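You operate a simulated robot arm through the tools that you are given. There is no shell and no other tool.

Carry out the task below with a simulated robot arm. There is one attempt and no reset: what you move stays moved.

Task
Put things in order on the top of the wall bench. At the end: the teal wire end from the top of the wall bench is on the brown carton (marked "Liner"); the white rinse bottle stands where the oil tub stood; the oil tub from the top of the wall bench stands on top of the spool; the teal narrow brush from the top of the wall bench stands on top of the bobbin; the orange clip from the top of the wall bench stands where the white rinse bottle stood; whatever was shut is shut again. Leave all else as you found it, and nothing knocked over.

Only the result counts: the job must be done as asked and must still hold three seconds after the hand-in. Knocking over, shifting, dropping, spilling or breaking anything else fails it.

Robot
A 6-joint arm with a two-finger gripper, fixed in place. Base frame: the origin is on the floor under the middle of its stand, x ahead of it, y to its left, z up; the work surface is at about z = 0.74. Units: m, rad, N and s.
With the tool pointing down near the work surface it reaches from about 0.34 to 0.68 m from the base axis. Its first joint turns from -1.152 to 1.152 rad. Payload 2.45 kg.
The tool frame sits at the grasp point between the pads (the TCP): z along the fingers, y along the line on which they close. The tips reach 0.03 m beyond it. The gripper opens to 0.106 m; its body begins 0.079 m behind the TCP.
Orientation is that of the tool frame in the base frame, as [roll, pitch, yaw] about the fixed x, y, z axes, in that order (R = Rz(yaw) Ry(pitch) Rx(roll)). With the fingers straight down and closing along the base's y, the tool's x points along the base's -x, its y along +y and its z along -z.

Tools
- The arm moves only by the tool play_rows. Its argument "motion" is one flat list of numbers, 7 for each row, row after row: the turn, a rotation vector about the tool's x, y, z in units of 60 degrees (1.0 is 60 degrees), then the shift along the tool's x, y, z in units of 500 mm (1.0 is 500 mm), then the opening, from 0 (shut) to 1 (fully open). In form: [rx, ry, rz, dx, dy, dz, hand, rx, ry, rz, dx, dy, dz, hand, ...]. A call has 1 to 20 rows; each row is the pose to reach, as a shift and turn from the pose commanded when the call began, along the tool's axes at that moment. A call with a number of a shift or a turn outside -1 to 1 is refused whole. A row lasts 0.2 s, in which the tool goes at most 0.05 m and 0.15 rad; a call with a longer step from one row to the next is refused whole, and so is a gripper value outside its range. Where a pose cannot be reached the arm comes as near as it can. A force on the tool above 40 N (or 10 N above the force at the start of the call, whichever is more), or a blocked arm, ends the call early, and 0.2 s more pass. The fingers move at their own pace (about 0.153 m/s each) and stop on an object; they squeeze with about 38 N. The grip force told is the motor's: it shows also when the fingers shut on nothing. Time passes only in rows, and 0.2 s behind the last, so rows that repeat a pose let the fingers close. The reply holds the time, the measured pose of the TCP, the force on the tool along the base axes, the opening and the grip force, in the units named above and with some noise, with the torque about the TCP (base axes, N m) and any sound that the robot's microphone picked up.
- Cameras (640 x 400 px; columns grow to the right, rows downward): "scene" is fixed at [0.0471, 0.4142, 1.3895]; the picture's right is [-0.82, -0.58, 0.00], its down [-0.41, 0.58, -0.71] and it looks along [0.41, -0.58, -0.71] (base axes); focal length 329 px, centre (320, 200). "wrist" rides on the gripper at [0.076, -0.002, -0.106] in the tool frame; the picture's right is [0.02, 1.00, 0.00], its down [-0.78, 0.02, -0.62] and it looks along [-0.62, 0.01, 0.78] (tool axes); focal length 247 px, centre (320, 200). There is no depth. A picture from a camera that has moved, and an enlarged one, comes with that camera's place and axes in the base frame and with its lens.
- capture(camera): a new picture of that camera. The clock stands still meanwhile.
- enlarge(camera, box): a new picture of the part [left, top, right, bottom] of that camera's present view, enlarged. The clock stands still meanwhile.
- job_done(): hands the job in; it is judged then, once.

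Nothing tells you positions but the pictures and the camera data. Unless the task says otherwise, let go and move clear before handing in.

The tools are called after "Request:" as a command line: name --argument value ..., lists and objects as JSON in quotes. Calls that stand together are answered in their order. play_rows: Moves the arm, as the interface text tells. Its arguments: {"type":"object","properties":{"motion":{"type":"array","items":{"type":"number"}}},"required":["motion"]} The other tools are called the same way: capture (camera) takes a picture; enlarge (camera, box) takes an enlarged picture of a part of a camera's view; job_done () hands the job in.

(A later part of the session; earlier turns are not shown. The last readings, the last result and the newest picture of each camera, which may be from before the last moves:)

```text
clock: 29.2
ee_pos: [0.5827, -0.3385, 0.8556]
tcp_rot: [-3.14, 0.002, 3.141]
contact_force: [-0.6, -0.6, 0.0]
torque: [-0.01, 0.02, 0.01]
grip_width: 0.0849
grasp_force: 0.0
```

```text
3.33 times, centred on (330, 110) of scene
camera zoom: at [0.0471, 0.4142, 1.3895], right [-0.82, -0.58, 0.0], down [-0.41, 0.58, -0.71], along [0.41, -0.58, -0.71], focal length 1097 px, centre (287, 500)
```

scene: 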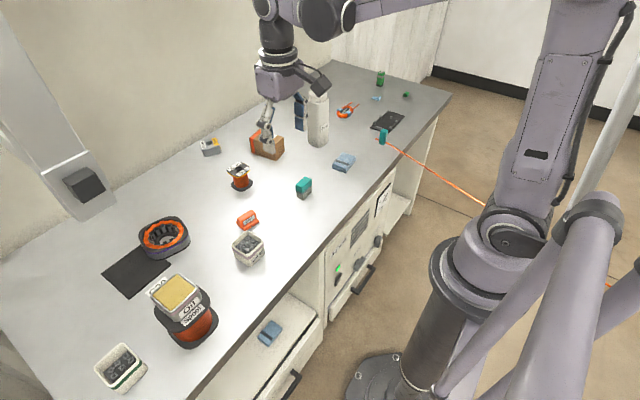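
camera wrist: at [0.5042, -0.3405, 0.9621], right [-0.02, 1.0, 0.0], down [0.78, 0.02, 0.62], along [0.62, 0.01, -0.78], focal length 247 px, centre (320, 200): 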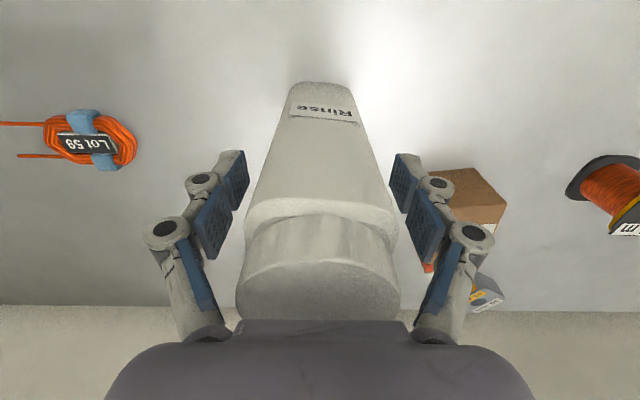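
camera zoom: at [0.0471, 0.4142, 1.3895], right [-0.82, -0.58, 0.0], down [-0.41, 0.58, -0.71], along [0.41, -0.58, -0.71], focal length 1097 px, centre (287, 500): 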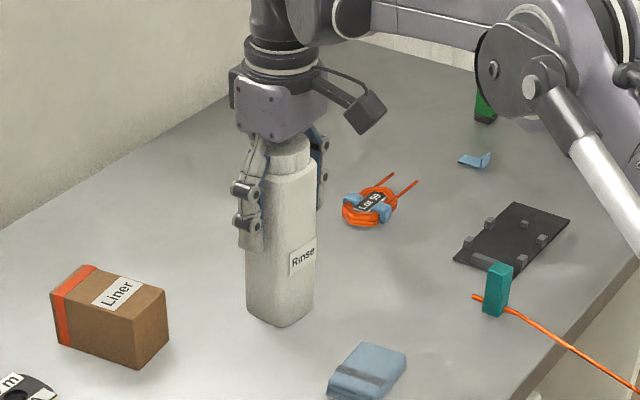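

Request:
play_rows --motion '[0, 0, 0, 0, 0, 0, 0.7, 0, 0, 0, 0, 0, 0, 0.6, 0, 0, 0, 0, 0, 0, 0.5, 0, 0, 0, 0, 0, 0, 0.35, 0, 0, 0, 0, 0, 0, 0.3, 0, 0, 0, 0, 0, 0, 0.3]'

Request:
capture --camera "wrist"

Request:
enlarge --camera "scene" --box '[250, 50, 410, 170]'

```text
clock: 30.6
ee_pos: [0.5822, -0.3399, 0.8553]
tcp_rot: [3.141, 0.001, -3.141]
contact_force: [0.2, -1.0, 6.0]
torque: [-0.01, -0.07, -0.13]
grip_width: 0.0586
grasp_force: 38.5
```

```text
taken
camera wrist: at [0.5041, -0.3404, 0.9626], right [-0.02, 1.0, 0.0], down [0.78, 0.02, 0.62], along [0.62, 0.01, -0.78], focal length 247 px, centre (320, 200)
```

wrist: 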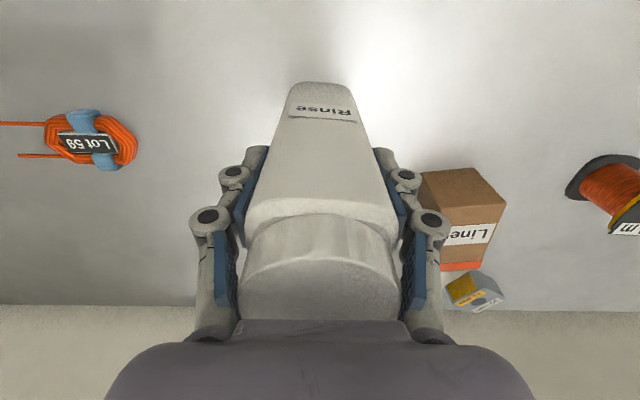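

```text
3.33 times, centred on (330, 110) of scene
camera zoom: at [0.047, 0.4142, 1.3895], right [-0.82, -0.58, 0.0], down [-0.41, 0.58, -0.71], along [0.41, -0.58, -0.71], focal length 1097 px, centre (287, 500)
```

zoom: 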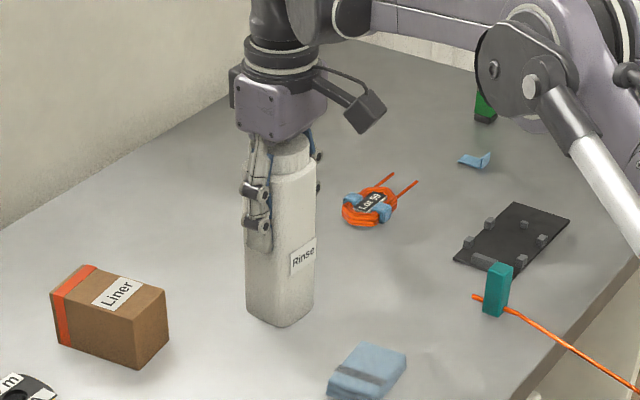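

The bottle is gripped (0.0586 m). I'll lift it 8 cm and carry it to above the tub's old spot at (0.552, -0.1905).

Request:
play_rows --motion '[0, 0, 0, 0, 0, -0.01, 0.3, 0, 0, 0, 0, 0, -0.03, 0.3, 0, 0, 0, 0, 0, -0.07, 0.3, 0, 0, 0, 0, 0, -0.11, 0.3, 0, 0, 0, 0, 0, -0.145, 0.3, 0, 0, 0, 0, 0, -0.16, 0.3, 0, 0, 0, 0.003, 0.015, -0.16, 0.3, 0, 0, 0, 0.012, 0.055, -0.16, 0.3, 0, 0, 0, 0.024, 0.11, -0.16, 0.3, 0, 0, 0, 0.036, 0.165, -0.16, 0.3, 0, 0, 0, 0.048, 0.22, -0.16, 0.3, 0, 0, 0, 0.058, 0.267, -0.16, 0.3, 0, 0, 0, 0.063, 0.29, -0.16, 0.3, 0, 0, 0, 0.065, 0.299, -0.16, 0.3, 0, 0, 0, 0.065, 0.299, -0.16, 0.3]'

Request:
capture --camera "wrist"

Request:
enlarge --camera "scene" --box '[220, 50, 400, 200]'

```text
clock: 33.8
ee_pos: [0.5503, -0.1913, 0.934]
tcp_rot: [3.14, 0.0, 3.14]
contact_force: [-0.3, -0.6, -4.7]
torque: [0.02, 0.0, -0.01]
grip_width: 0.0576
grasp_force: 38.3
```

```text
taken
camera wrist: at [0.4722, -0.1919, 1.0425], right [-0.02, 1.0, 0.0], down [0.78, 0.02, 0.62], along [0.62, 0.01, -0.78], focal length 247 px, centre (320, 200)
```

wrist: 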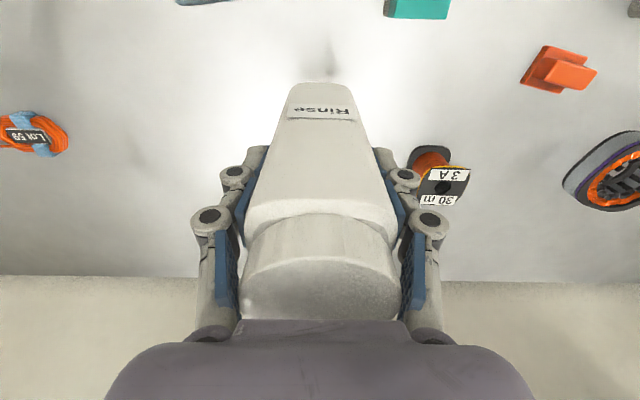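

```text
2.67 times, centred on (310, 125) of scene
camera zoom: at [0.0472, 0.4141, 1.3895], right [-0.82, -0.58, 0.0], down [-0.41, 0.58, -0.71], along [0.41, -0.58, -0.71], focal length 878 px, centre (347, 400)
```

zoom: 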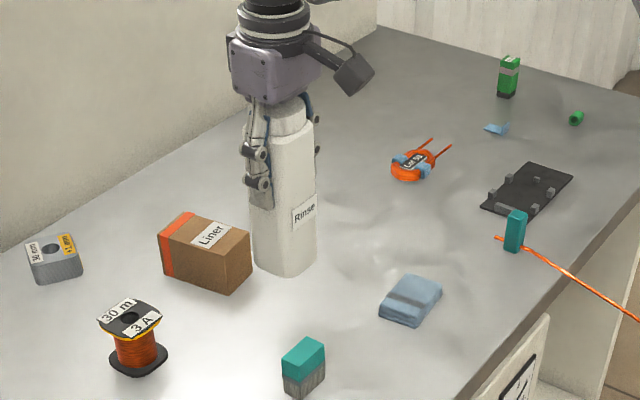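

Bottle weighs about 0.45 kg and is held upright. Lowering it onto the tub's former spot, slowing near the bench.

Request:
play_rows --motion '[0, 0, 0, 0, 0.001, 0.02, 0.3, 0, 0, 0, 0, 0.001, 0.05, 0.3, 0, 0, 0, 0, 0.001, 0.085, 0.3, 0, 0, 0, 0, 0.001, 0.115, 0.3, 0, 0, 0, 0, 0.001, 0.135, 0.3, 0, 0, 0, 0, 0.001, 0.147, 0.3, 0, 0, 0, 0, 0.001, 0.153, 0.3, 0, 0, 0, 0, 0.001, 0.156, 0.3, 0, 0, 0, 0, 0.001, 0.158, 0.3]'

Request:
capture --camera "wrist"

Request:
enlarge --camera "scene" --box '[220, 50, 400, 200]'

```text
clock: 35.8
ee_pos: [0.5507, -0.1888, 0.8564]
tcp_rot: [3.141, 0.002, 3.141]
contact_force: [0.1, -0.9, -1.2]
torque: [0.02, 0.0, -0.04]
grip_width: 0.0573
grasp_force: 37.5
```

```text
taken
camera wrist: at [0.4722, -0.1902, 0.963], right [-0.02, 1.0, 0.0], down [0.78, 0.02, 0.62], along [0.62, 0.01, -0.78], focal length 247 px, centre (320, 200)
```

wrist: 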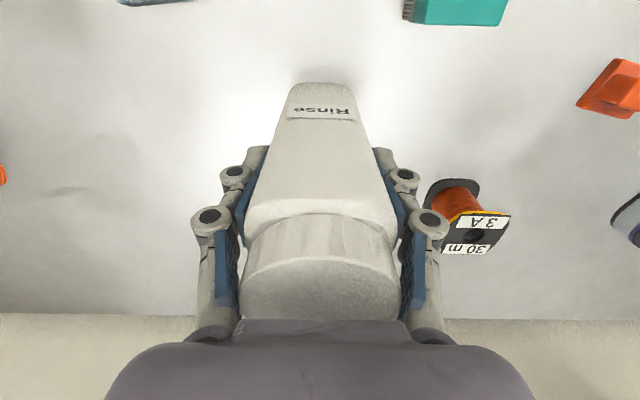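

```text
2.67 times, centred on (310, 125) of scene
camera zoom: at [0.0471, 0.4141, 1.3895], right [-0.82, -0.58, 0.0], down [-0.41, 0.58, -0.71], along [0.41, -0.58, -0.71], focal length 878 px, centre (347, 400)
```

zoom: 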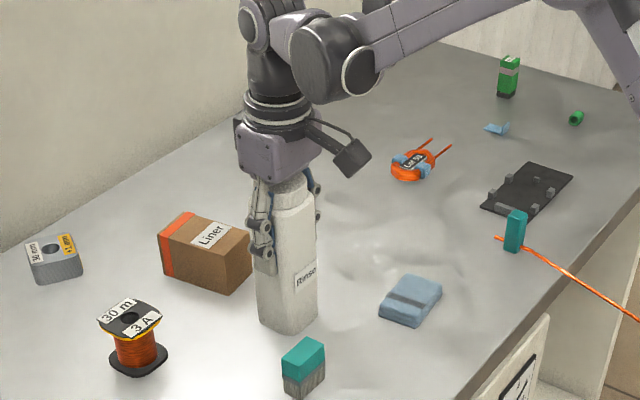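

The bottle is just touching down. One more half-millimetre, then release and retreat straight up.

Request:
play_rows --motion '[0, 0, 0, 0, 0, 0.001, 0.3, 0, 0, 0, 0, 0, 0.001, 0.45, 0, 0, 0, 0, 0, 0.001, 0.6, 0, 0, 0, 0, 0, 0.001, 0.7, 0, 0, 0, 0, 0, 0.001, 0.8, 0, 0, 0, 0, 0, 0.001, 0.8]'

Request:
capture --camera "wrist"

Request:
enlarge --camera "scene" --box '[220, 50, 400, 200]'

```text
clock: 37.2
ee_pos: [0.5506, -0.1905, 0.8542]
tcp_rot: [3.141, 0.001, -3.141]
contact_force: [0.1, -0.2, 0.1]
torque: [-0.01, -0.02, 0.01]
grip_width: 0.0848
grasp_force: 0.0
```

```text
taken
camera wrist: at [0.4723, -0.1902, 0.9622], right [-0.02, 1.0, 0.0], down [0.78, 0.02, 0.62], along [0.62, 0.01, -0.78], focal length 247 px, centre (320, 200)
```

wrist: 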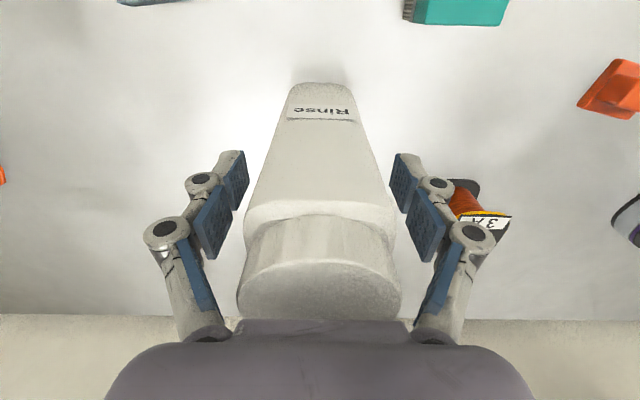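

```text
2.67 times, centred on (310, 125) of scene
camera zoom: at [0.0471, 0.4142, 1.3895], right [-0.82, -0.58, 0.0], down [-0.41, 0.58, -0.71], along [0.41, -0.58, -0.71], focal length 878 px, centre (347, 400)
```

zoom: 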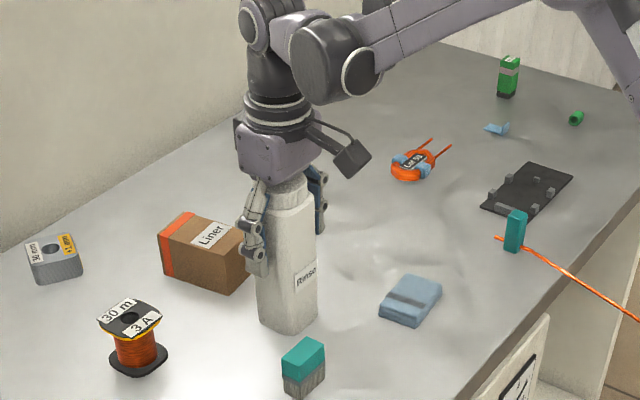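

Bottle stands at the tub's old spot. I'll rise clear and go to look at the clip.

Request:
play_rows --motion '[0, 0, 0, 0, 0, -0.02, 0.8, 0, 0, 0, 0, 0, -0.06, 0.8, 0, 0, 0, 0, 0, -0.12, 0.8, 0, 0, 0, 0, 0, -0.19, 0.8, 0, 0, 0, 0, 0, -0.26, 0.8, 0, 0, 0, 0.03, 0.07, -0.26, 0.8, 0, 0, 0, 0.06, 0.15, -0.26, 0.8, 0, 0, 0, 0.09, 0.23, -0.26, 0.8, 0, 0, 0, 0.12, 0.31, -0.26, 0.8, 0, 0, 0, 0.15, 0.39, -0.26, 0.8, 0, 0, 0, 0.18, 0.46, -0.26, 0.8, 0, 0, 0, 0.2, 0.511, -0.26, 0.8]'

Request:
capture --camera "wrist"

Request:
enlarge --camera "wrist" --box '[260, 70, 400, 190]'

Request:
enlarge --camera "scene" --box '[200, 150, 320, 270]'

```text
clock: 39.8
ee_pos: [0.4503, 0.0663, 0.9863]
tcp_rot: [-3.14, 0.001, -3.141]
contact_force: [-0.4, 0.9, 0.4]
torque: [-0.03, -0.02, 0.01]
grip_width: 0.0848
grasp_force: 0.1
```

```text
taken
camera wrist: at [0.3723, 0.0655, 1.0931], right [-0.02, 1.0, 0.0], down [0.78, 0.02, 0.62], along [0.62, 0.01, -0.78], focal length 247 px, centre (320, 200)
```

wrist: 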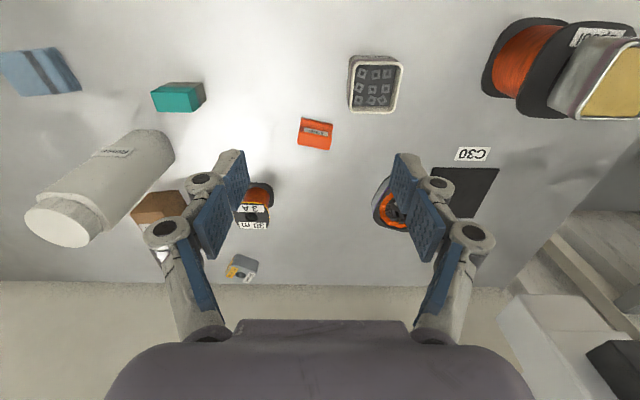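

```text
3.33 times, centred on (330, 130) of wrist
camera zoom: at [0.3723, 0.0655, 1.0931], right [-0.02, 1.0, 0.0], down [0.78, 0.02, 0.62], along [0.62, 0.01, -0.78], focal length 823 px, centre (287, 433)
```

zoom: 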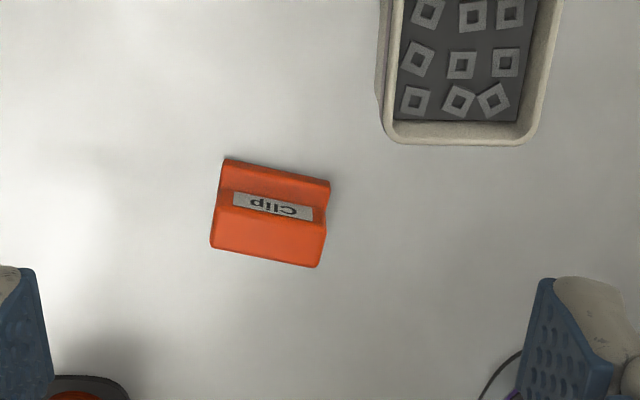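

```text
3.33 times, centred on (260, 210) of scene
camera zoom: at [0.0471, 0.4142, 1.3895], right [-0.82, -0.58, 0.0], down [-0.41, 0.58, -0.71], along [0.41, -0.58, -0.71], focal length 1097 px, centre (520, 167)
```

zoom: 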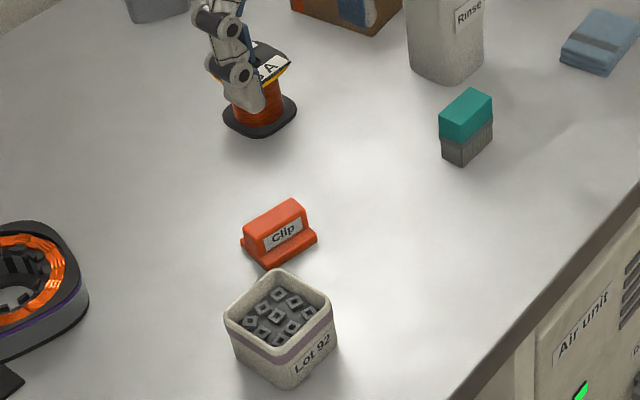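

The clip is an inverted-T shape at about (0.526, 0.060), roughly 4.8 cm long, turned about -10°, top ≈ 0.767. I'll go above it with the gripper turned to match.

Request:
play_rows --motion '[0, 0, 0.05, -0.04, -0.003, 0.03, 0.75, 0, 0, 0.1, -0.08, -0.006, 0.07, 0.72, 0, 0, 0.14, -0.12, -0.009, 0.12, 0.72, 0, 0, 0.167, -0.152, -0.011, 0.18, 0.72, 0, 0, 0.167, -0.152, -0.011, 0.23, 0.72, 0, 0, 0.167, -0.152, -0.011, 0.25, 0.72, 0, 0, 0.167, -0.152, -0.011, 0.25, 0.72]'

Request:
capture --camera "wrist"

Request:
enlarge --camera "wrist" --box '[200, 40, 440, 220]'

```text
clock: 41.4
ee_pos: [0.5257, 0.0612, 0.8604]
tcp_rot: [-3.142, 0.002, 2.966]
contact_force: [-0.3, -0.3, 0.3]
torque: [-0.02, 0.02, -0.01]
grip_width: 0.0764
grasp_force: 0.0
```

```text
taken
camera wrist: at [0.4491, 0.0734, 0.968], right [0.15, 0.99, 0.0], down [0.77, -0.12, 0.62], along [0.61, -0.1, -0.78], focal length 247 px, centre (320, 200)
```

wrist: 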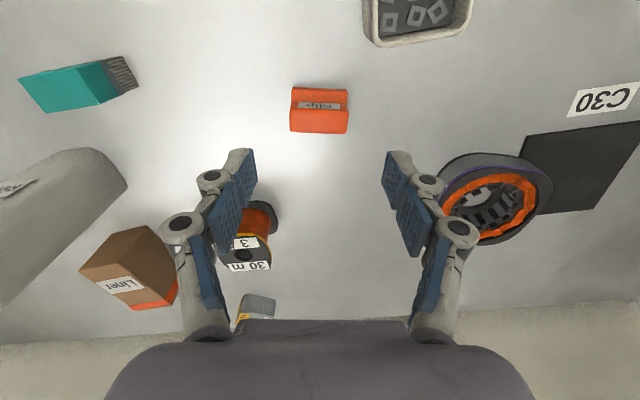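

```text
2.22 times, centred on (320, 130) of wrist
camera zoom: at [0.4491, 0.0734, 0.968], right [0.15, 0.99, 0.0], down [0.77, -0.12, 0.62], along [0.61, -0.1, -0.78], focal length 549 px, centre (320, 356)
```

zoom: 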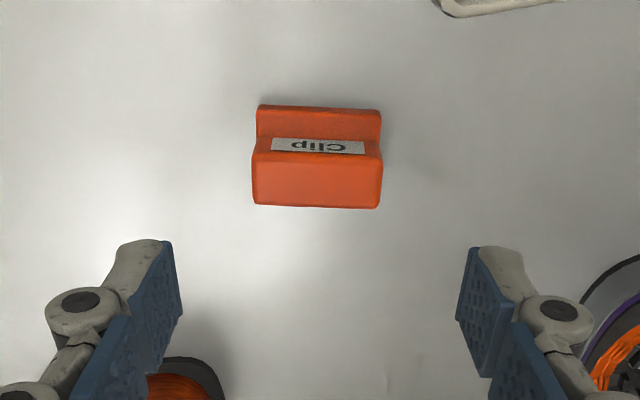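

The clip is aligned between the fingers. Descending and gripping.

Request:
play_rows --motion '[0, 0, 0, 0, -0.003, 0.04, 0.72, 0, 0, 0, 0, -0.003, 0.08, 0.72, 0, 0, 0, 0, -0.003, 0.12, 0.72, 0, 0, 0, 0, -0.003, 0.15, 0.72, 0, 0, 0, 0, -0.003, 0.168, 0.72, 0, 0, 0, 0, -0.003, 0.173, 0.72, 0, 0, 0, 0, -0.003, 0.173, 0.6, 0, 0, 0, 0, -0.003, 0.173, 0.45, 0, 0, 0, 0, -0.003, 0.173, 0.3, 0, 0, 0, 0, -0.003, 0.173, 0.3]'

Request:
capture --camera "wrist"

```text
clock: 43.6
ee_pos: [0.5262, 0.0587, 0.7752]
tcp_rot: [3.141, 0.001, 2.969]
contact_force: [0.4, -0.5, -0.5]
torque: [0.0, -0.01, 0.01]
grip_width: 0.0471
grasp_force: 37.6
```

```text
taken
camera wrist: at [0.4492, 0.0713, 0.8815], right [0.15, 0.99, 0.0], down [0.77, -0.12, 0.62], along [0.62, -0.1, -0.78], focal length 247 px, centre (320, 200)
```

wrist: 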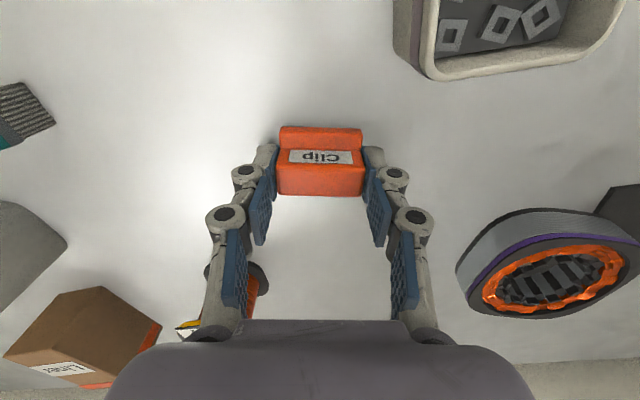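

The clip is gripped (0.047 m). Lifting high and carrying it over to the bottle's old spot (0.584, -0.340).

Request:
play_rows --motion '[0, 0, 0, 0, 0, -0.02, 0.3, 0, 0, 0, 0, 0, -0.06, 0.3, 0, 0, 0, 0, 0, -0.13, 0.3, 0, 0, 0, 0, 0, -0.21, 0.3, 0, 0, 0, 0, 0, -0.29, 0.3, 0, 0, 0, 0, 0, -0.37, 0.3, 0, 0, 0, 0, 0, -0.44, 0.3, 0, 0, 0, 0, 0, -0.49, 0.3, 0, 0, 0, -0.013, -0.038, -0.49, 0.3, 0, 0, 0, -0.039, -0.115, -0.49, 0.3, 0, 0, 0, -0.065, -0.193, -0.49, 0.3, 0, 0, 0, -0.091, -0.27, -0.49, 0.3, 0, 0, 0, -0.117, -0.347, -0.49, 0.3, 0, 0, 0, -0.143, -0.424, -0.49, 0.3, 0, 0, 0, -0.169, -0.501, -0.49, 0.3, 0, 0, 0, -0.195, -0.578, -0.49, 0.3, 0, 0, 0, -0.221, -0.656, -0.49, 0.3, 0, 0, 0, -0.245, -0.727, -0.49, 0.3, 0, 0, 0, -0.2575, -0.764, -0.49, 0.3, 0, 0, 0, -0.2575, -0.764, -0.47, 0.3]'

Request:
capture --camera "wrist"

Request:
capture --camera "scene"

```text
clock: 47.8
ee_pos: [0.58, -0.3359, 1.0057]
tcp_rot: [3.141, 0.001, 2.966]
contact_force: [0.9, -0.2, -1.2]
torque: [-0.01, 0.02, -0.03]
grip_width: 0.0469
grasp_force: 37.6
out of reach, approached as far as the arm can: row 19, 20
```

```text
taken
camera wrist: at [0.5014, -0.3237, 1.1124], right [0.15, 0.99, 0.0], down [0.77, -0.12, 0.62], along [0.62, -0.1, -0.78], focal length 247 px, centre (320, 200)
```

wrist: 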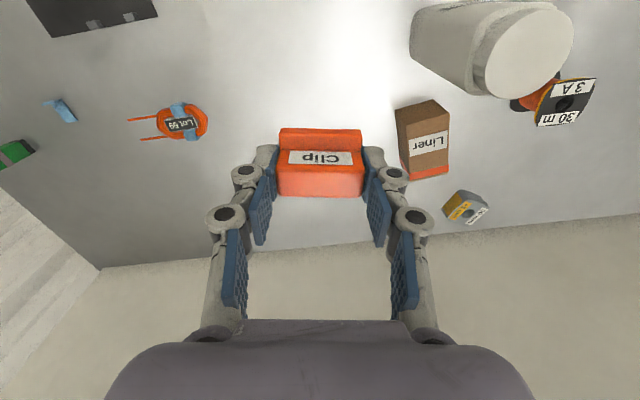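

```text
taken
```

scene: 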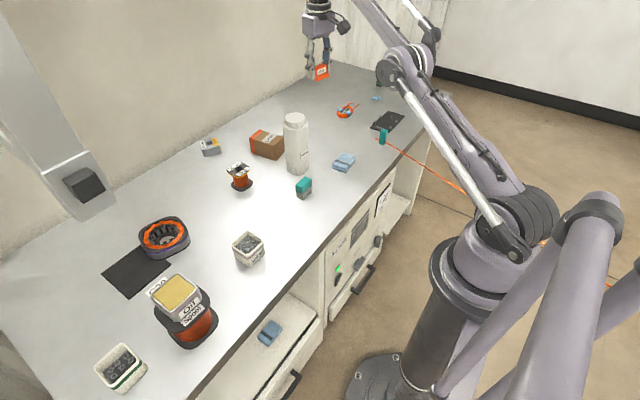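

Request:
play_rows --motion '[0, 0, 0, 0, 0, 0.06, 0.3, 0, 0, 0, 0, 0, 0.14, 0.3, 0, 0, 0, 0, 0, 0.22, 0.3, 0, 0, 0, 0, 0, 0.29, 0.3, 0, 0, 0, 0, 0, 0.318, 0.3, 0, 0, 0, 0, 0, 0.318, 0.3]'

Request:
capture --camera "wrist"

Request:
enlarge --camera "scene" --box '[250, 50, 410, 170]'

```text
clock: 49.2
ee_pos: [0.5785, -0.3344, 0.8469]
tcp_rot: [3.141, 0.002, 2.968]
contact_force: [0.4, 0.3, -0.2]
torque: [0.0, 0.0, -0.01]
grip_width: 0.0471
grasp_force: 38.2
```

```text
taken
camera wrist: at [0.5019, -0.3227, 0.954], right [0.15, 0.99, 0.0], down [0.77, -0.12, 0.62], along [0.61, -0.1, -0.78], focal length 247 px, centre (320, 200)
```

wrist: 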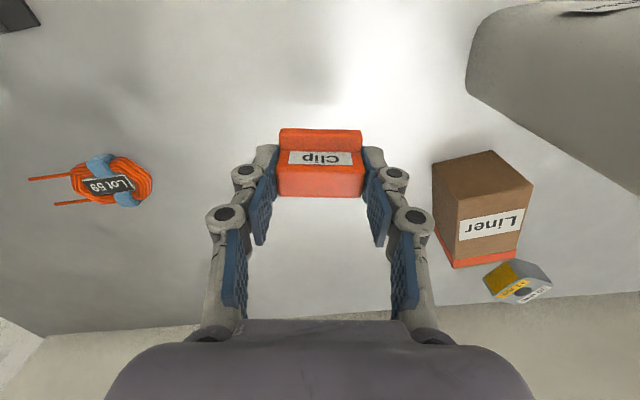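

```text
3.33 times, centred on (330, 110) of scene
camera zoom: at [0.0471, 0.4142, 1.3895], right [-0.82, -0.58, 0.0], down [-0.41, 0.58, -0.71], along [0.41, -0.58, -0.71], focal length 1097 px, centre (287, 500)
```

zoom: 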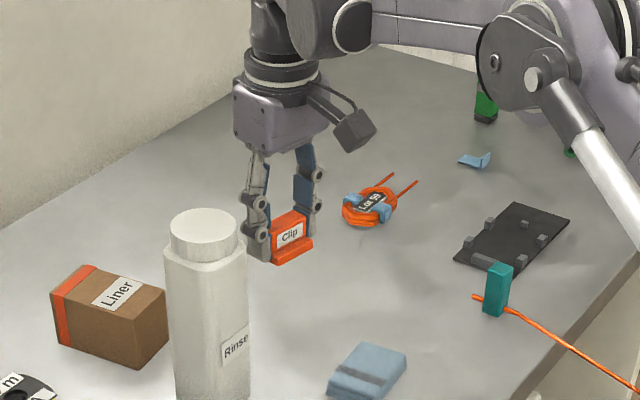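

Request:
play_rows --motion '[0, 0, 0, -0.0167, -0.0084, 0.03, 0.3, 0, 0, 0, -0.0167, -0.0084, 0.07, 0.3, 0, 0, 0, -0.0167, -0.0084, 0.1, 0.3, 0, 0, 0, -0.0167, -0.0084, 0.12, 0.3, 0, 0, 0, -0.0167, -0.0084, 0.13, 0.3, 0, 0, 0, -0.0167, -0.0084, 0.13, 0.3]'

Request:
capture --camera "wrist"

```text
clock: 50.6
ee_pos: [0.5857, -0.3424, 0.7828]
tcp_rot: [3.142, 0.004, 2.966]
contact_force: [1.4, 0.1, -1.1]
torque: [-0.02, 0.0, 0.01]
grip_width: 0.047
grasp_force: 38.1
```

```text
taken
camera wrist: at [0.5086, -0.3287, 0.889], right [0.15, 0.99, 0.0], down [0.77, -0.12, 0.62], along [0.62, -0.1, -0.78], focal length 247 px, centre (320, 200)
```

wrist: 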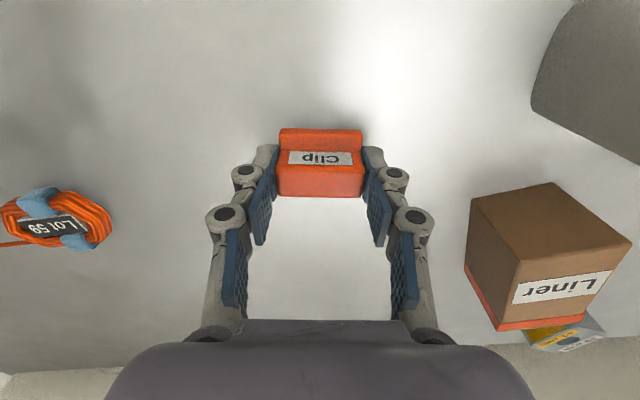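

Request:
play_rows --motion '[0, 0, 0, 0, 0.001, 0.004, 0.3, 0, 0, 0, 0, 0.001, 0.008, 0.3, 0, 0, 0, 0, 0.001, 0.011, 0.3, 0, 0, 0, 0, 0.001, 0.013, 0.3]'

```text
clock: 51.6
ee_pos: [0.586, -0.341, 0.775]
tcp_rot: [3.141, 0.003, 2.966]
contact_force: [-0.3, -0.3, -0.8]
torque: [0.01, -0.03, 0.01]
grip_width: 0.0471
grasp_force: 38.1
```

Request:
play_rows --motion '[0, 0, 0, 0, 0, 0.001, 0.3, 0, 0, 0, 0, 0, 0.002, 0.3]'

```text
clock: 52.2
ee_pos: [0.5866, -0.3408, 0.7747]
tcp_rot: [-3.141, 0.002, 2.968]
contact_force: [-0.7, 0.0, 0.2]
torque: [-0.04, -0.03, -0.01]
grip_width: 0.0471
grasp_force: 38.3
```

Request:
play_rows --motion '[0, 0, 0, 0, 0, 0.001, 0.3, 0, 0, 0, 0, 0, 0.001, 0.3, 0, 0, 0, 0, 0, 0.001, 0.45, 0, 0, 0, 0, 0, 0.001, 0.55, 0, 0, 0, 0, 0, 0.001, 0.65, 0, 0, 0, 0, 0, 0.001, 0.72, 0, 0, 0, 0, 0, 0.001, 0.72]'

Request:
capture --camera "wrist"

Request:
enlarge --camera "scene" --box '[250, 50, 410, 170]'

```text
clock: 53.8
ee_pos: [0.5865, -0.3396, 0.7739]
tcp_rot: [3.141, 0.002, 2.966]
contact_force: [0.4, -0.9, 0.6]
torque: [0.02, 0.02, 0.01]
grip_width: 0.0765
grasp_force: 0.0
```

```text
taken
camera wrist: at [0.5092, -0.3277, 0.8807], right [0.15, 0.99, 0.0], down [0.77, -0.12, 0.62], along [0.62, -0.1, -0.78], focal length 247 px, centre (320, 200)
```

wrist: 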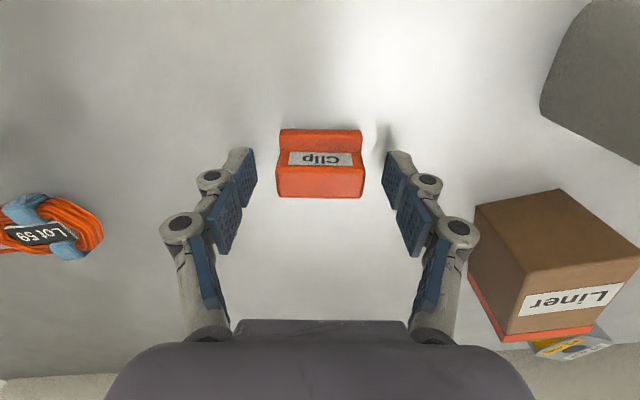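

```text
3.33 times, centred on (330, 110) of scene
camera zoom: at [0.0471, 0.4142, 1.3895], right [-0.82, -0.58, 0.0], down [-0.41, 0.58, -0.71], along [0.41, -0.58, -0.71], focal length 1097 px, centre (287, 500)
```

zoom: 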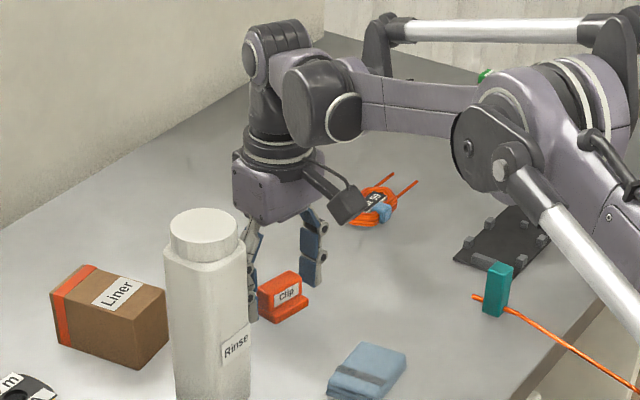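

The clip stands at the bottle's old spot. Now I'll retreat up and inward, and look at the brush and bobbin.

Request:
play_rows --motion '[0, 0, 0, 0, 0, -0.02, 0.72, 0, 0, 0, 0, 0, -0.07, 0.72, 0, 0, 0, 0, 0, -0.15, 0.72, 0, 0, 0, 0.03, 0, -0.23, 0.72, 0, 0, 0, 0.08, 0, -0.31, 0.72, 0, 0, 0, 0.14, 0, -0.38, 0.72, 0, 0, 0, 0.2, 0.03, -0.433, 0.75, 0, 0, -0.04, 0.25, 0.09, -0.433, 0.8, 0, 0, -0.08, 0.3, 0.16, -0.433, 0.8, 0, 0, -0.12, 0.34, 0.24, -0.433, 0.8, 0, 0, -0.167, 0.38, 0.32, -0.433, 0.8, 0, 0, -0.167, 0.407, 0.395, -0.433, 0.8]'

Request:
capture --camera "wrist"

Request:
capture --camera "scene"

```text
clock: 56.4
ee_pos: [0.4191, -0.1105, 0.9893]
tcp_rot: [3.141, 0.003, -3.141]
contact_force: [-0.4, -0.6, -1.4]
torque: [-0.02, -0.05, 0.0]
grip_width: 0.0849
grasp_force: 0.0
```

```text
taken
camera wrist: at [0.3413, -0.1112, 1.0962], right [-0.02, 1.0, 0.0], down [0.78, 0.02, 0.62], along [0.62, 0.01, -0.78], focal length 247 px, centre (320, 200)
```

wrist: 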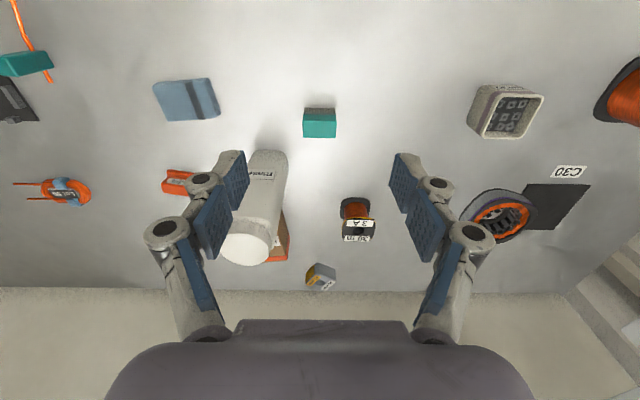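

```text
taken
```

scene: 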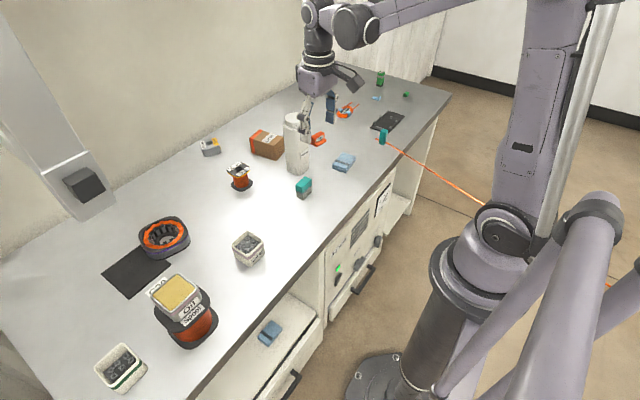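

Request:
enlarge --camera "wrist" --box '[260, 80, 400, 160]'

Request:
enlarge --camera "wrist" --box '[300, 180, 420, 260]'

Request:
enlarge --camera "scene" --box '[200, 130, 340, 220]'

```text
4.57 times, centred on (330, 120) of wrist
camera zoom: at [0.3413, -0.1112, 1.0962], right [-0.02, 1.0, 0.0], down [0.78, 0.02, 0.62], along [0.62, 0.01, -0.78], focal length 1129 px, centre (274, 566)
```

zoom: 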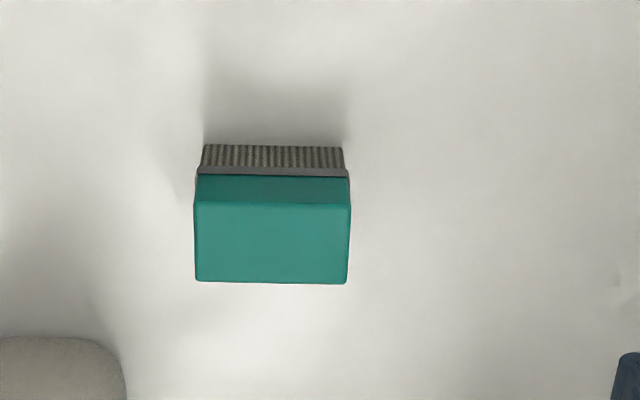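

```text
5.00 times, centred on (360, 220) of wrist
camera zoom: at [0.3413, -0.1112, 1.0962], right [-0.02, 1.0, 0.0], down [0.78, 0.02, 0.62], along [0.62, 0.01, -0.78], focal length 1235 px, centre (120, 100)
```

zoom: 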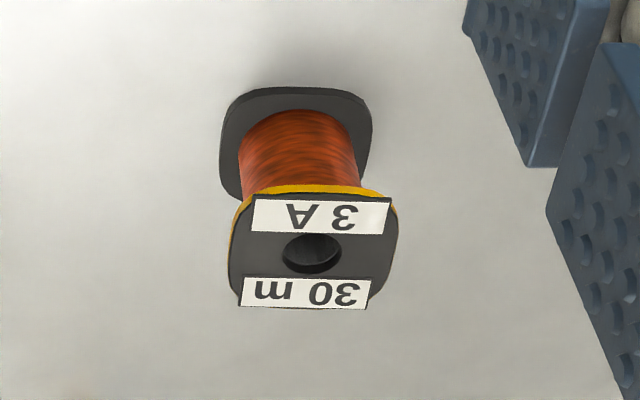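

```text
4.44 times, centred on (270, 175) of scene
camera zoom: at [0.0471, 0.4142, 1.3895], right [-0.82, -0.58, 0.0], down [-0.41, 0.58, -0.71], along [0.41, -0.58, -0.71], focal length 1463 px, centre (542, 311)
```

zoom: 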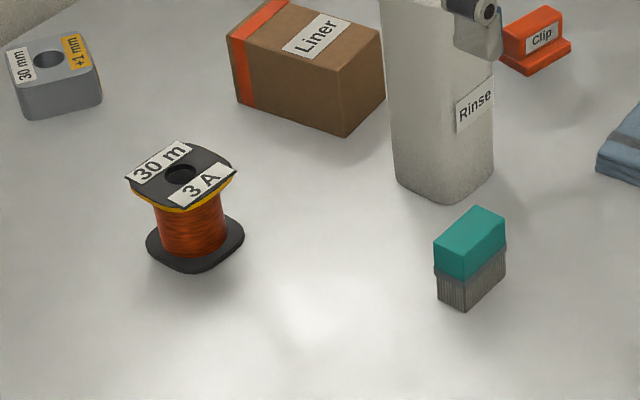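

Brush centre ≈ (0.471, -0.110), top ≈ 0.785, 4.4 cm × 2.4 cm, axis-aligned. Bobbin top centre ≈ (0.647, -0.039), z ≈ 0.795. I'll go above the brush.

Request:
play_rows --motion '[0, 0, 0, -0.05, 0, 0.02, 0.7, 0, 0, 0, -0.102, 0, 0.06, 0.65, 0, 0, 0, -0.102, 0, 0.13, 0.64, 0, 0, 0, -0.102, 0, 0.2, 0.64, 0, 0, 0, -0.102, 0, 0.26, 0.64, 0, 0, 0, -0.102, 0, 0.26, 0.64]'

Request:
capture --camera "wrist"

Request:
enlarge --camera "scene" --box '[220, 100, 380, 220]'

```text
clock: 57.8
ee_pos: [0.4709, -0.109, 0.8607]
tcp_rot: [-3.141, 0.002, -3.14]
contact_force: [-0.9, 0.3, 0.1]
torque: [-0.01, 0.04, -0.01]
grip_width: 0.0677
grasp_force: 0.0
```

```text
taken
camera wrist: at [0.3932, -0.1114, 0.9677], right [-0.02, 1.0, 0.0], down [0.78, 0.02, 0.62], along [0.62, 0.01, -0.78], focal length 247 px, centre (320, 200)
```

wrist: 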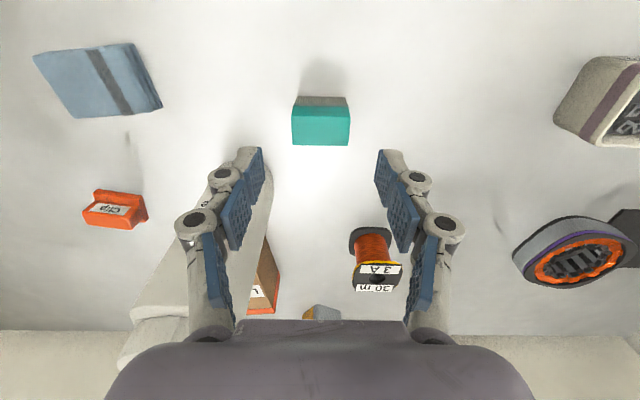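

```text
3.33 times, centred on (300, 160) of scene
camera zoom: at [0.0471, 0.4142, 1.3895], right [-0.82, -0.58, 0.0], down [-0.41, 0.58, -0.71], along [0.41, -0.58, -0.71], focal length 1097 px, centre (387, 333)
```

zoom: 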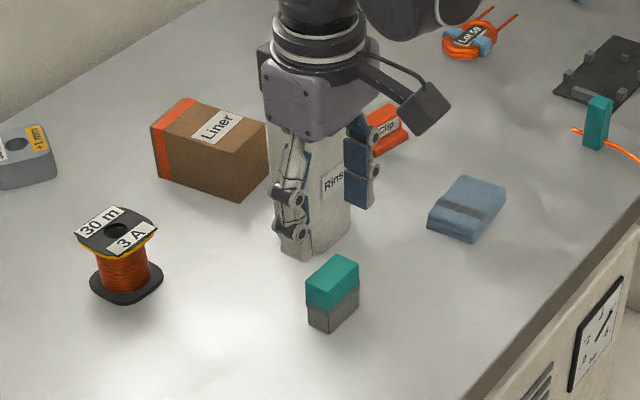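

Clearances to the bottle look fine. Descending onto the brush handle and gripping.

Request:
play_rows --motion '[0, 0, 0, 0.003, -0.001, 0.04, 0.64, 0, 0, 0, 0.003, -0.001, 0.08, 0.64, 0, 0, 0, 0.003, -0.001, 0.115, 0.64, 0, 0, 0, 0.003, -0.001, 0.14, 0.64, 0, 0, 0, 0.003, -0.001, 0.151, 0.64, 0, 0, 0, 0.003, -0.001, 0.151, 0.55, 0, 0, 0, 0.003, -0.001, 0.151, 0.4, 0, 0, 0, 0.003, -0.001, 0.151, 0.3, 0, 0, 0, 0.003, -0.001, 0.151, 0.3]'

Request:
capture --camera "wrist"

Request:
enlarge --camera "scene" --box '[220, 100, 380, 220]'

```text
clock: 59.8
ee_pos: [0.4711, -0.1104, 0.7838]
tcp_rot: [-3.141, 0.0, -3.141]
contact_force: [0.2, 0.3, -0.3]
torque: [0.02, 0.01, -0.04]
grip_width: 0.0428
grasp_force: 37.7
```

```text
taken
camera wrist: at [0.3921, -0.1118, 0.8918], right [-0.02, 1.0, 0.0], down [0.78, 0.02, 0.62], along [0.62, 0.01, -0.78], focal length 247 px, centre (320, 200)
```

wrist: 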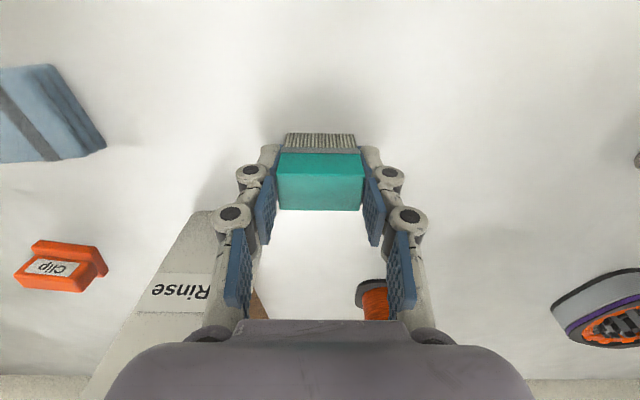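

```text
3.33 times, centred on (300, 160) of scene
camera zoom: at [0.0471, 0.4142, 1.3895], right [-0.82, -0.58, 0.0], down [-0.41, 0.58, -0.71], along [0.41, -0.58, -0.71], focal length 1097 px, centre (387, 333)
```

zoom: 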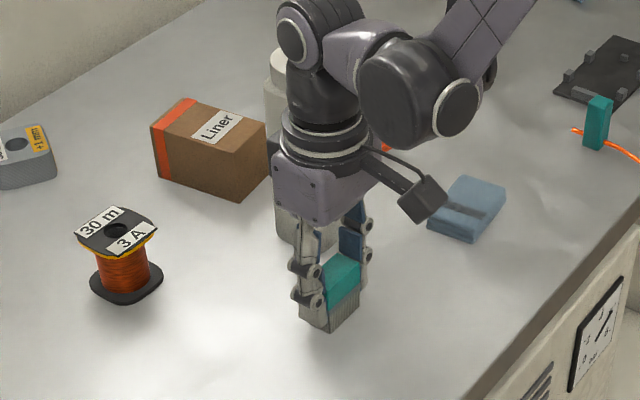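

Request:
enlarge --camera "wrist" --box '[260, 120, 380, 220]'

```text
4.00 times, centred on (320, 170) of wrist
camera zoom: at [0.3921, -0.1118, 0.8918], right [-0.02, 1.0, 0.0], down [0.78, 0.02, 0.62], along [0.62, 0.01, -0.78], focal length 988 px, centre (320, 320)
```

zoom: 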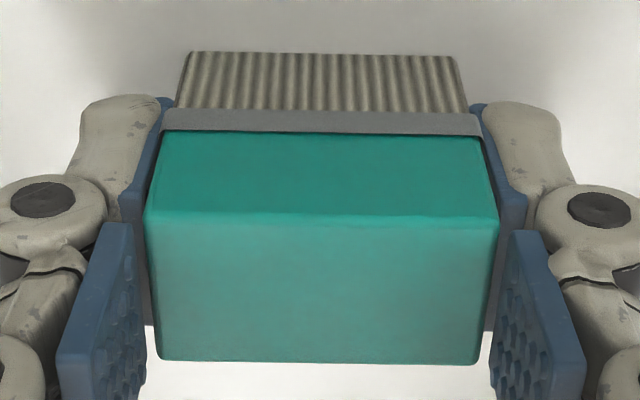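

The brush is held securely. Lift, shift left away from the bottle, then out over the bobbin.

Request:
play_rows --motion '[0, 0, 0, 0, 0, -0.02, 0.3, 0, 0, 0, 0, 0, -0.07, 0.3, 0, 0, 0, 0, 0, -0.14, 0.3, 0, 0, 0, 0, 0, -0.21, 0.3, 0, 0, 0, 0, 0, -0.27, 0.3, 0, 0, 0, 0, 0.01, -0.29, 0.3, 0, 0, 0, 0, 0.06, -0.29, 0.3, 0, 0, 0, 0, 0.12, -0.29, 0.3, 0, 0, 0, -0.02, 0.143, -0.29, 0.3, 0, 0, 0, -0.08, 0.143, -0.29, 0.3, 0, 0, 0, -0.15, 0.143, -0.29, 0.3, 0, 0, 0, -0.22, 0.143, -0.29, 0.3, 0, 0, 0, -0.29, 0.143, -0.29, 0.3, 0, 0, 0, -0.335, 0.143, -0.29, 0.3, 0, 0, 0, -0.351, 0.143, -0.29, 0.3, 0, 0, 0, -0.351, 0.143, -0.29, 0.3]'

Request:
capture --camera "wrist"

Request:
enlarge --camera "scene" --box '[180, 80, 340, 200]'

```text
clock: 63.2
ee_pos: [0.6456, -0.0392, 0.9299]
tcp_rot: [-3.141, 0.002, -3.141]
contact_force: [-0.3, 0.7, -0.9]
torque: [0.01, -0.02, -0.03]
grip_width: 0.043
grasp_force: 37.8
```

```text
taken
camera wrist: at [0.5674, -0.04, 1.0369], right [-0.02, 1.0, 0.0], down [0.78, 0.02, 0.62], along [0.62, 0.01, -0.78], focal length 247 px, centre (320, 200)
```

wrist: 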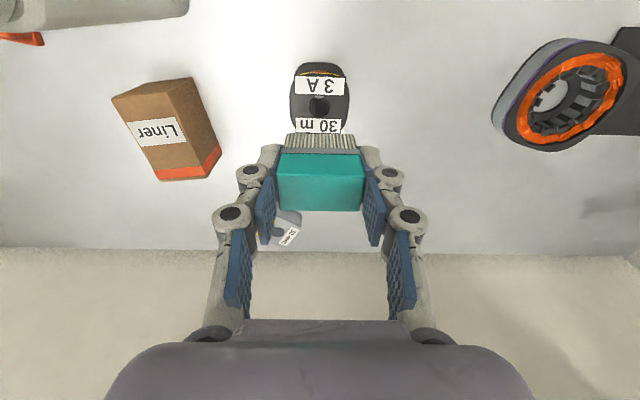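

```text
3.33 times, centred on (260, 140) of scene
camera zoom: at [0.0471, 0.4142, 1.3895], right [-0.82, -0.58, 0.0], down [-0.41, 0.58, -0.71], along [0.41, -0.58, -0.71], focal length 1097 px, centre (520, 400)
```

zoom: 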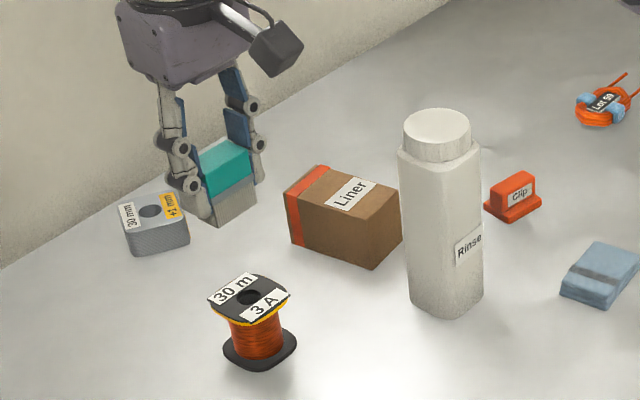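

Request:
enlarge --camera "wrist" --box '[260, 50, 380, 150]'

```text
4.00 times, centred on (320, 100) of wrist
camera zoom: at [0.5674, -0.04, 1.0369], right [-0.02, 1.0, 0.0], down [0.78, 0.02, 0.62], along [0.62, 0.01, -0.78], focal length 988 px, centre (320, 600)
```

zoom: 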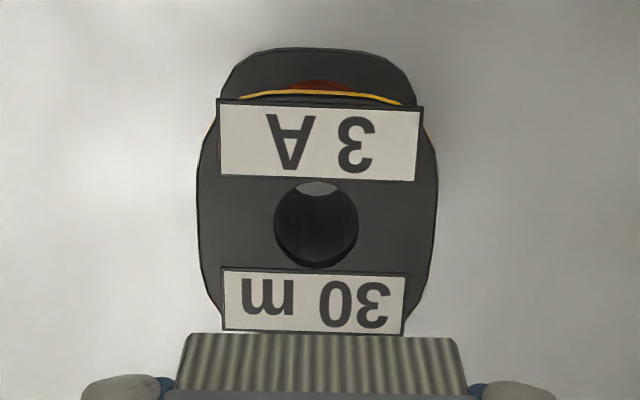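

Bobbin centre is within about 2 mm of the brush's position. I'll correct and lower to just above contact.

Request:
play_rows --motion '[0, 0, 0, 0.001, -0.003, 0.03, 0.3, 0, 0, 0, 0.001, -0.003, 0.07, 0.3, 0, 0, 0, 0.001, -0.003, 0.11, 0.3, 0, 0, 0, 0.001, -0.003, 0.14, 0.3, 0, 0, 0, 0.001, -0.003, 0.16, 0.3, 0, 0, 0, 0.001, -0.003, 0.168, 0.3, 0, 0, 0, 0.001, -0.003, 0.168, 0.3]'

Request:
enlarge --camera "scene" --box '[180, 100, 320, 200]'

Request:
capture --camera "wrist"

```text
clock: 64.8
ee_pos: [0.6443, -0.0399, 0.8452]
tcp_rot: [3.139, 0.002, 3.141]
contact_force: [-1.0, 0.4, -1.0]
torque: [0.0, -0.02, 0.02]
grip_width: 0.0428
grasp_force: 38.0
```

```text
4.00 times, centred on (250, 150) of scene
camera zoom: at [0.0471, 0.4142, 1.3895], right [-0.82, -0.58, 0.0], down [-0.41, 0.58, -0.71], along [0.41, -0.58, -0.71], focal length 1317 px, centre (600, 400)
```

zoom: 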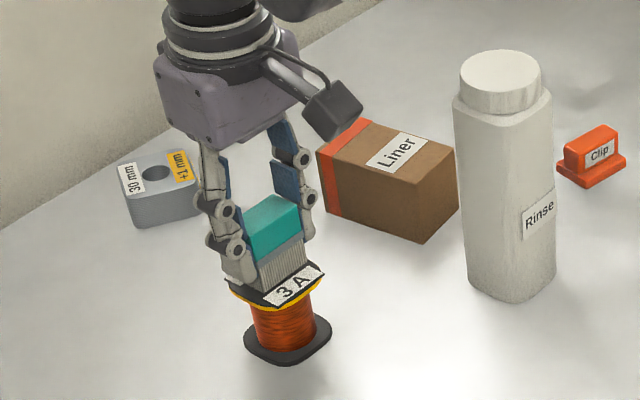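

```text
taken
camera wrist: at [0.5672, -0.0421, 0.9529], right [-0.02, 1.0, 0.0], down [0.78, 0.02, 0.62], along [0.62, 0.01, -0.78], focal length 247 px, centre (320, 200)
```

wrist: 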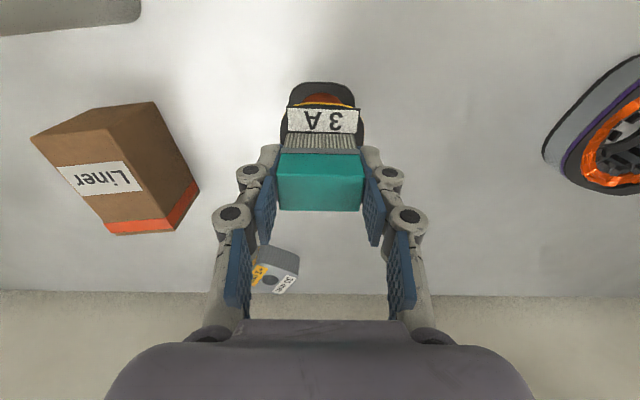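

Request:
play_rows --motion '[0, 0, 0, 0, 0, 0.002, 0.3, 0, 0, 0, 0, 0, 0.004, 0.3, 0, 0, 0, 0, 0, 0.006, 0.3, 0, 0, 0, 0, 0, 0.008, 0.3]'

```text
clock: 65.8
ee_pos: [0.6452, -0.0409, 0.8421]
tcp_rot: [-3.141, 0.001, -3.141]
contact_force: [1.5, -1.8, 3.7]
torque: [-0.04, -0.02, -0.02]
grip_width: 0.0427
grasp_force: 38.5
```

Contact with the bobbin top at z≈0.842. Releasing the brush gently.

Request:
play_rows --motion '[0, 0, 0, 0, 0, 0, 0.35, 0, 0, 0, 0, 0, 0, 0.42, 0, 0, 0, 0, 0, 0, 0.5, 0, 0, 0, 0, 0, 0, 0.58, 0, 0, 0, 0, 0, 0, 0.66, 0, 0, 0, 0, 0, 0, 0.68]'

Request:
enlarge --camera "scene" --box '[180, 100, 320, 200]'

Request:
capture --camera "wrist"

```text
clock: 67.2
ee_pos: [0.6443, -0.0424, 0.8421]
tcp_rot: [3.142, 0.001, 3.141]
contact_force: [-0.6, -0.1, 0.3]
torque: [0.03, 0.0, 0.01]
grip_width: 0.0721
grasp_force: 0.1
```

```text
4.00 times, centred on (250, 150) of scene
camera zoom: at [0.0471, 0.4142, 1.3895], right [-0.82, -0.58, 0.0], down [-0.41, 0.58, -0.71], along [0.41, -0.58, -0.71], focal length 1317 px, centre (600, 400)
```

zoom: 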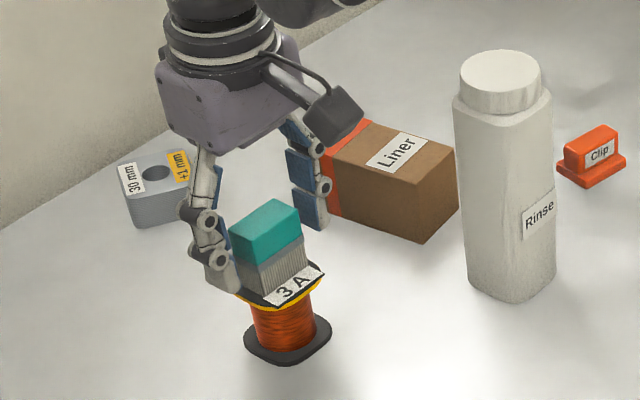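

```text
taken
camera wrist: at [0.5667, -0.0416, 0.9494], right [-0.02, 1.0, 0.0], down [0.78, 0.02, 0.62], along [0.62, 0.01, -0.78], focal length 247 px, centre (320, 200)
```

wrist: 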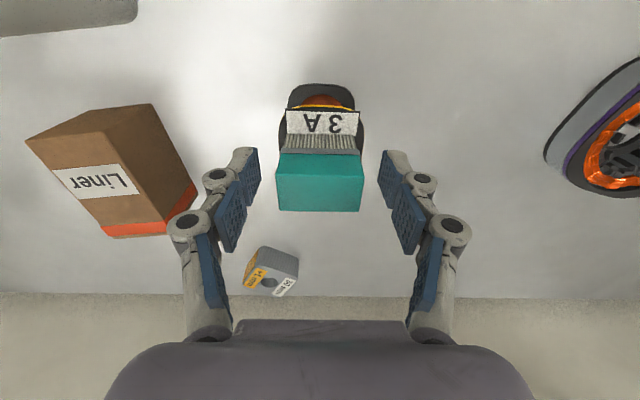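

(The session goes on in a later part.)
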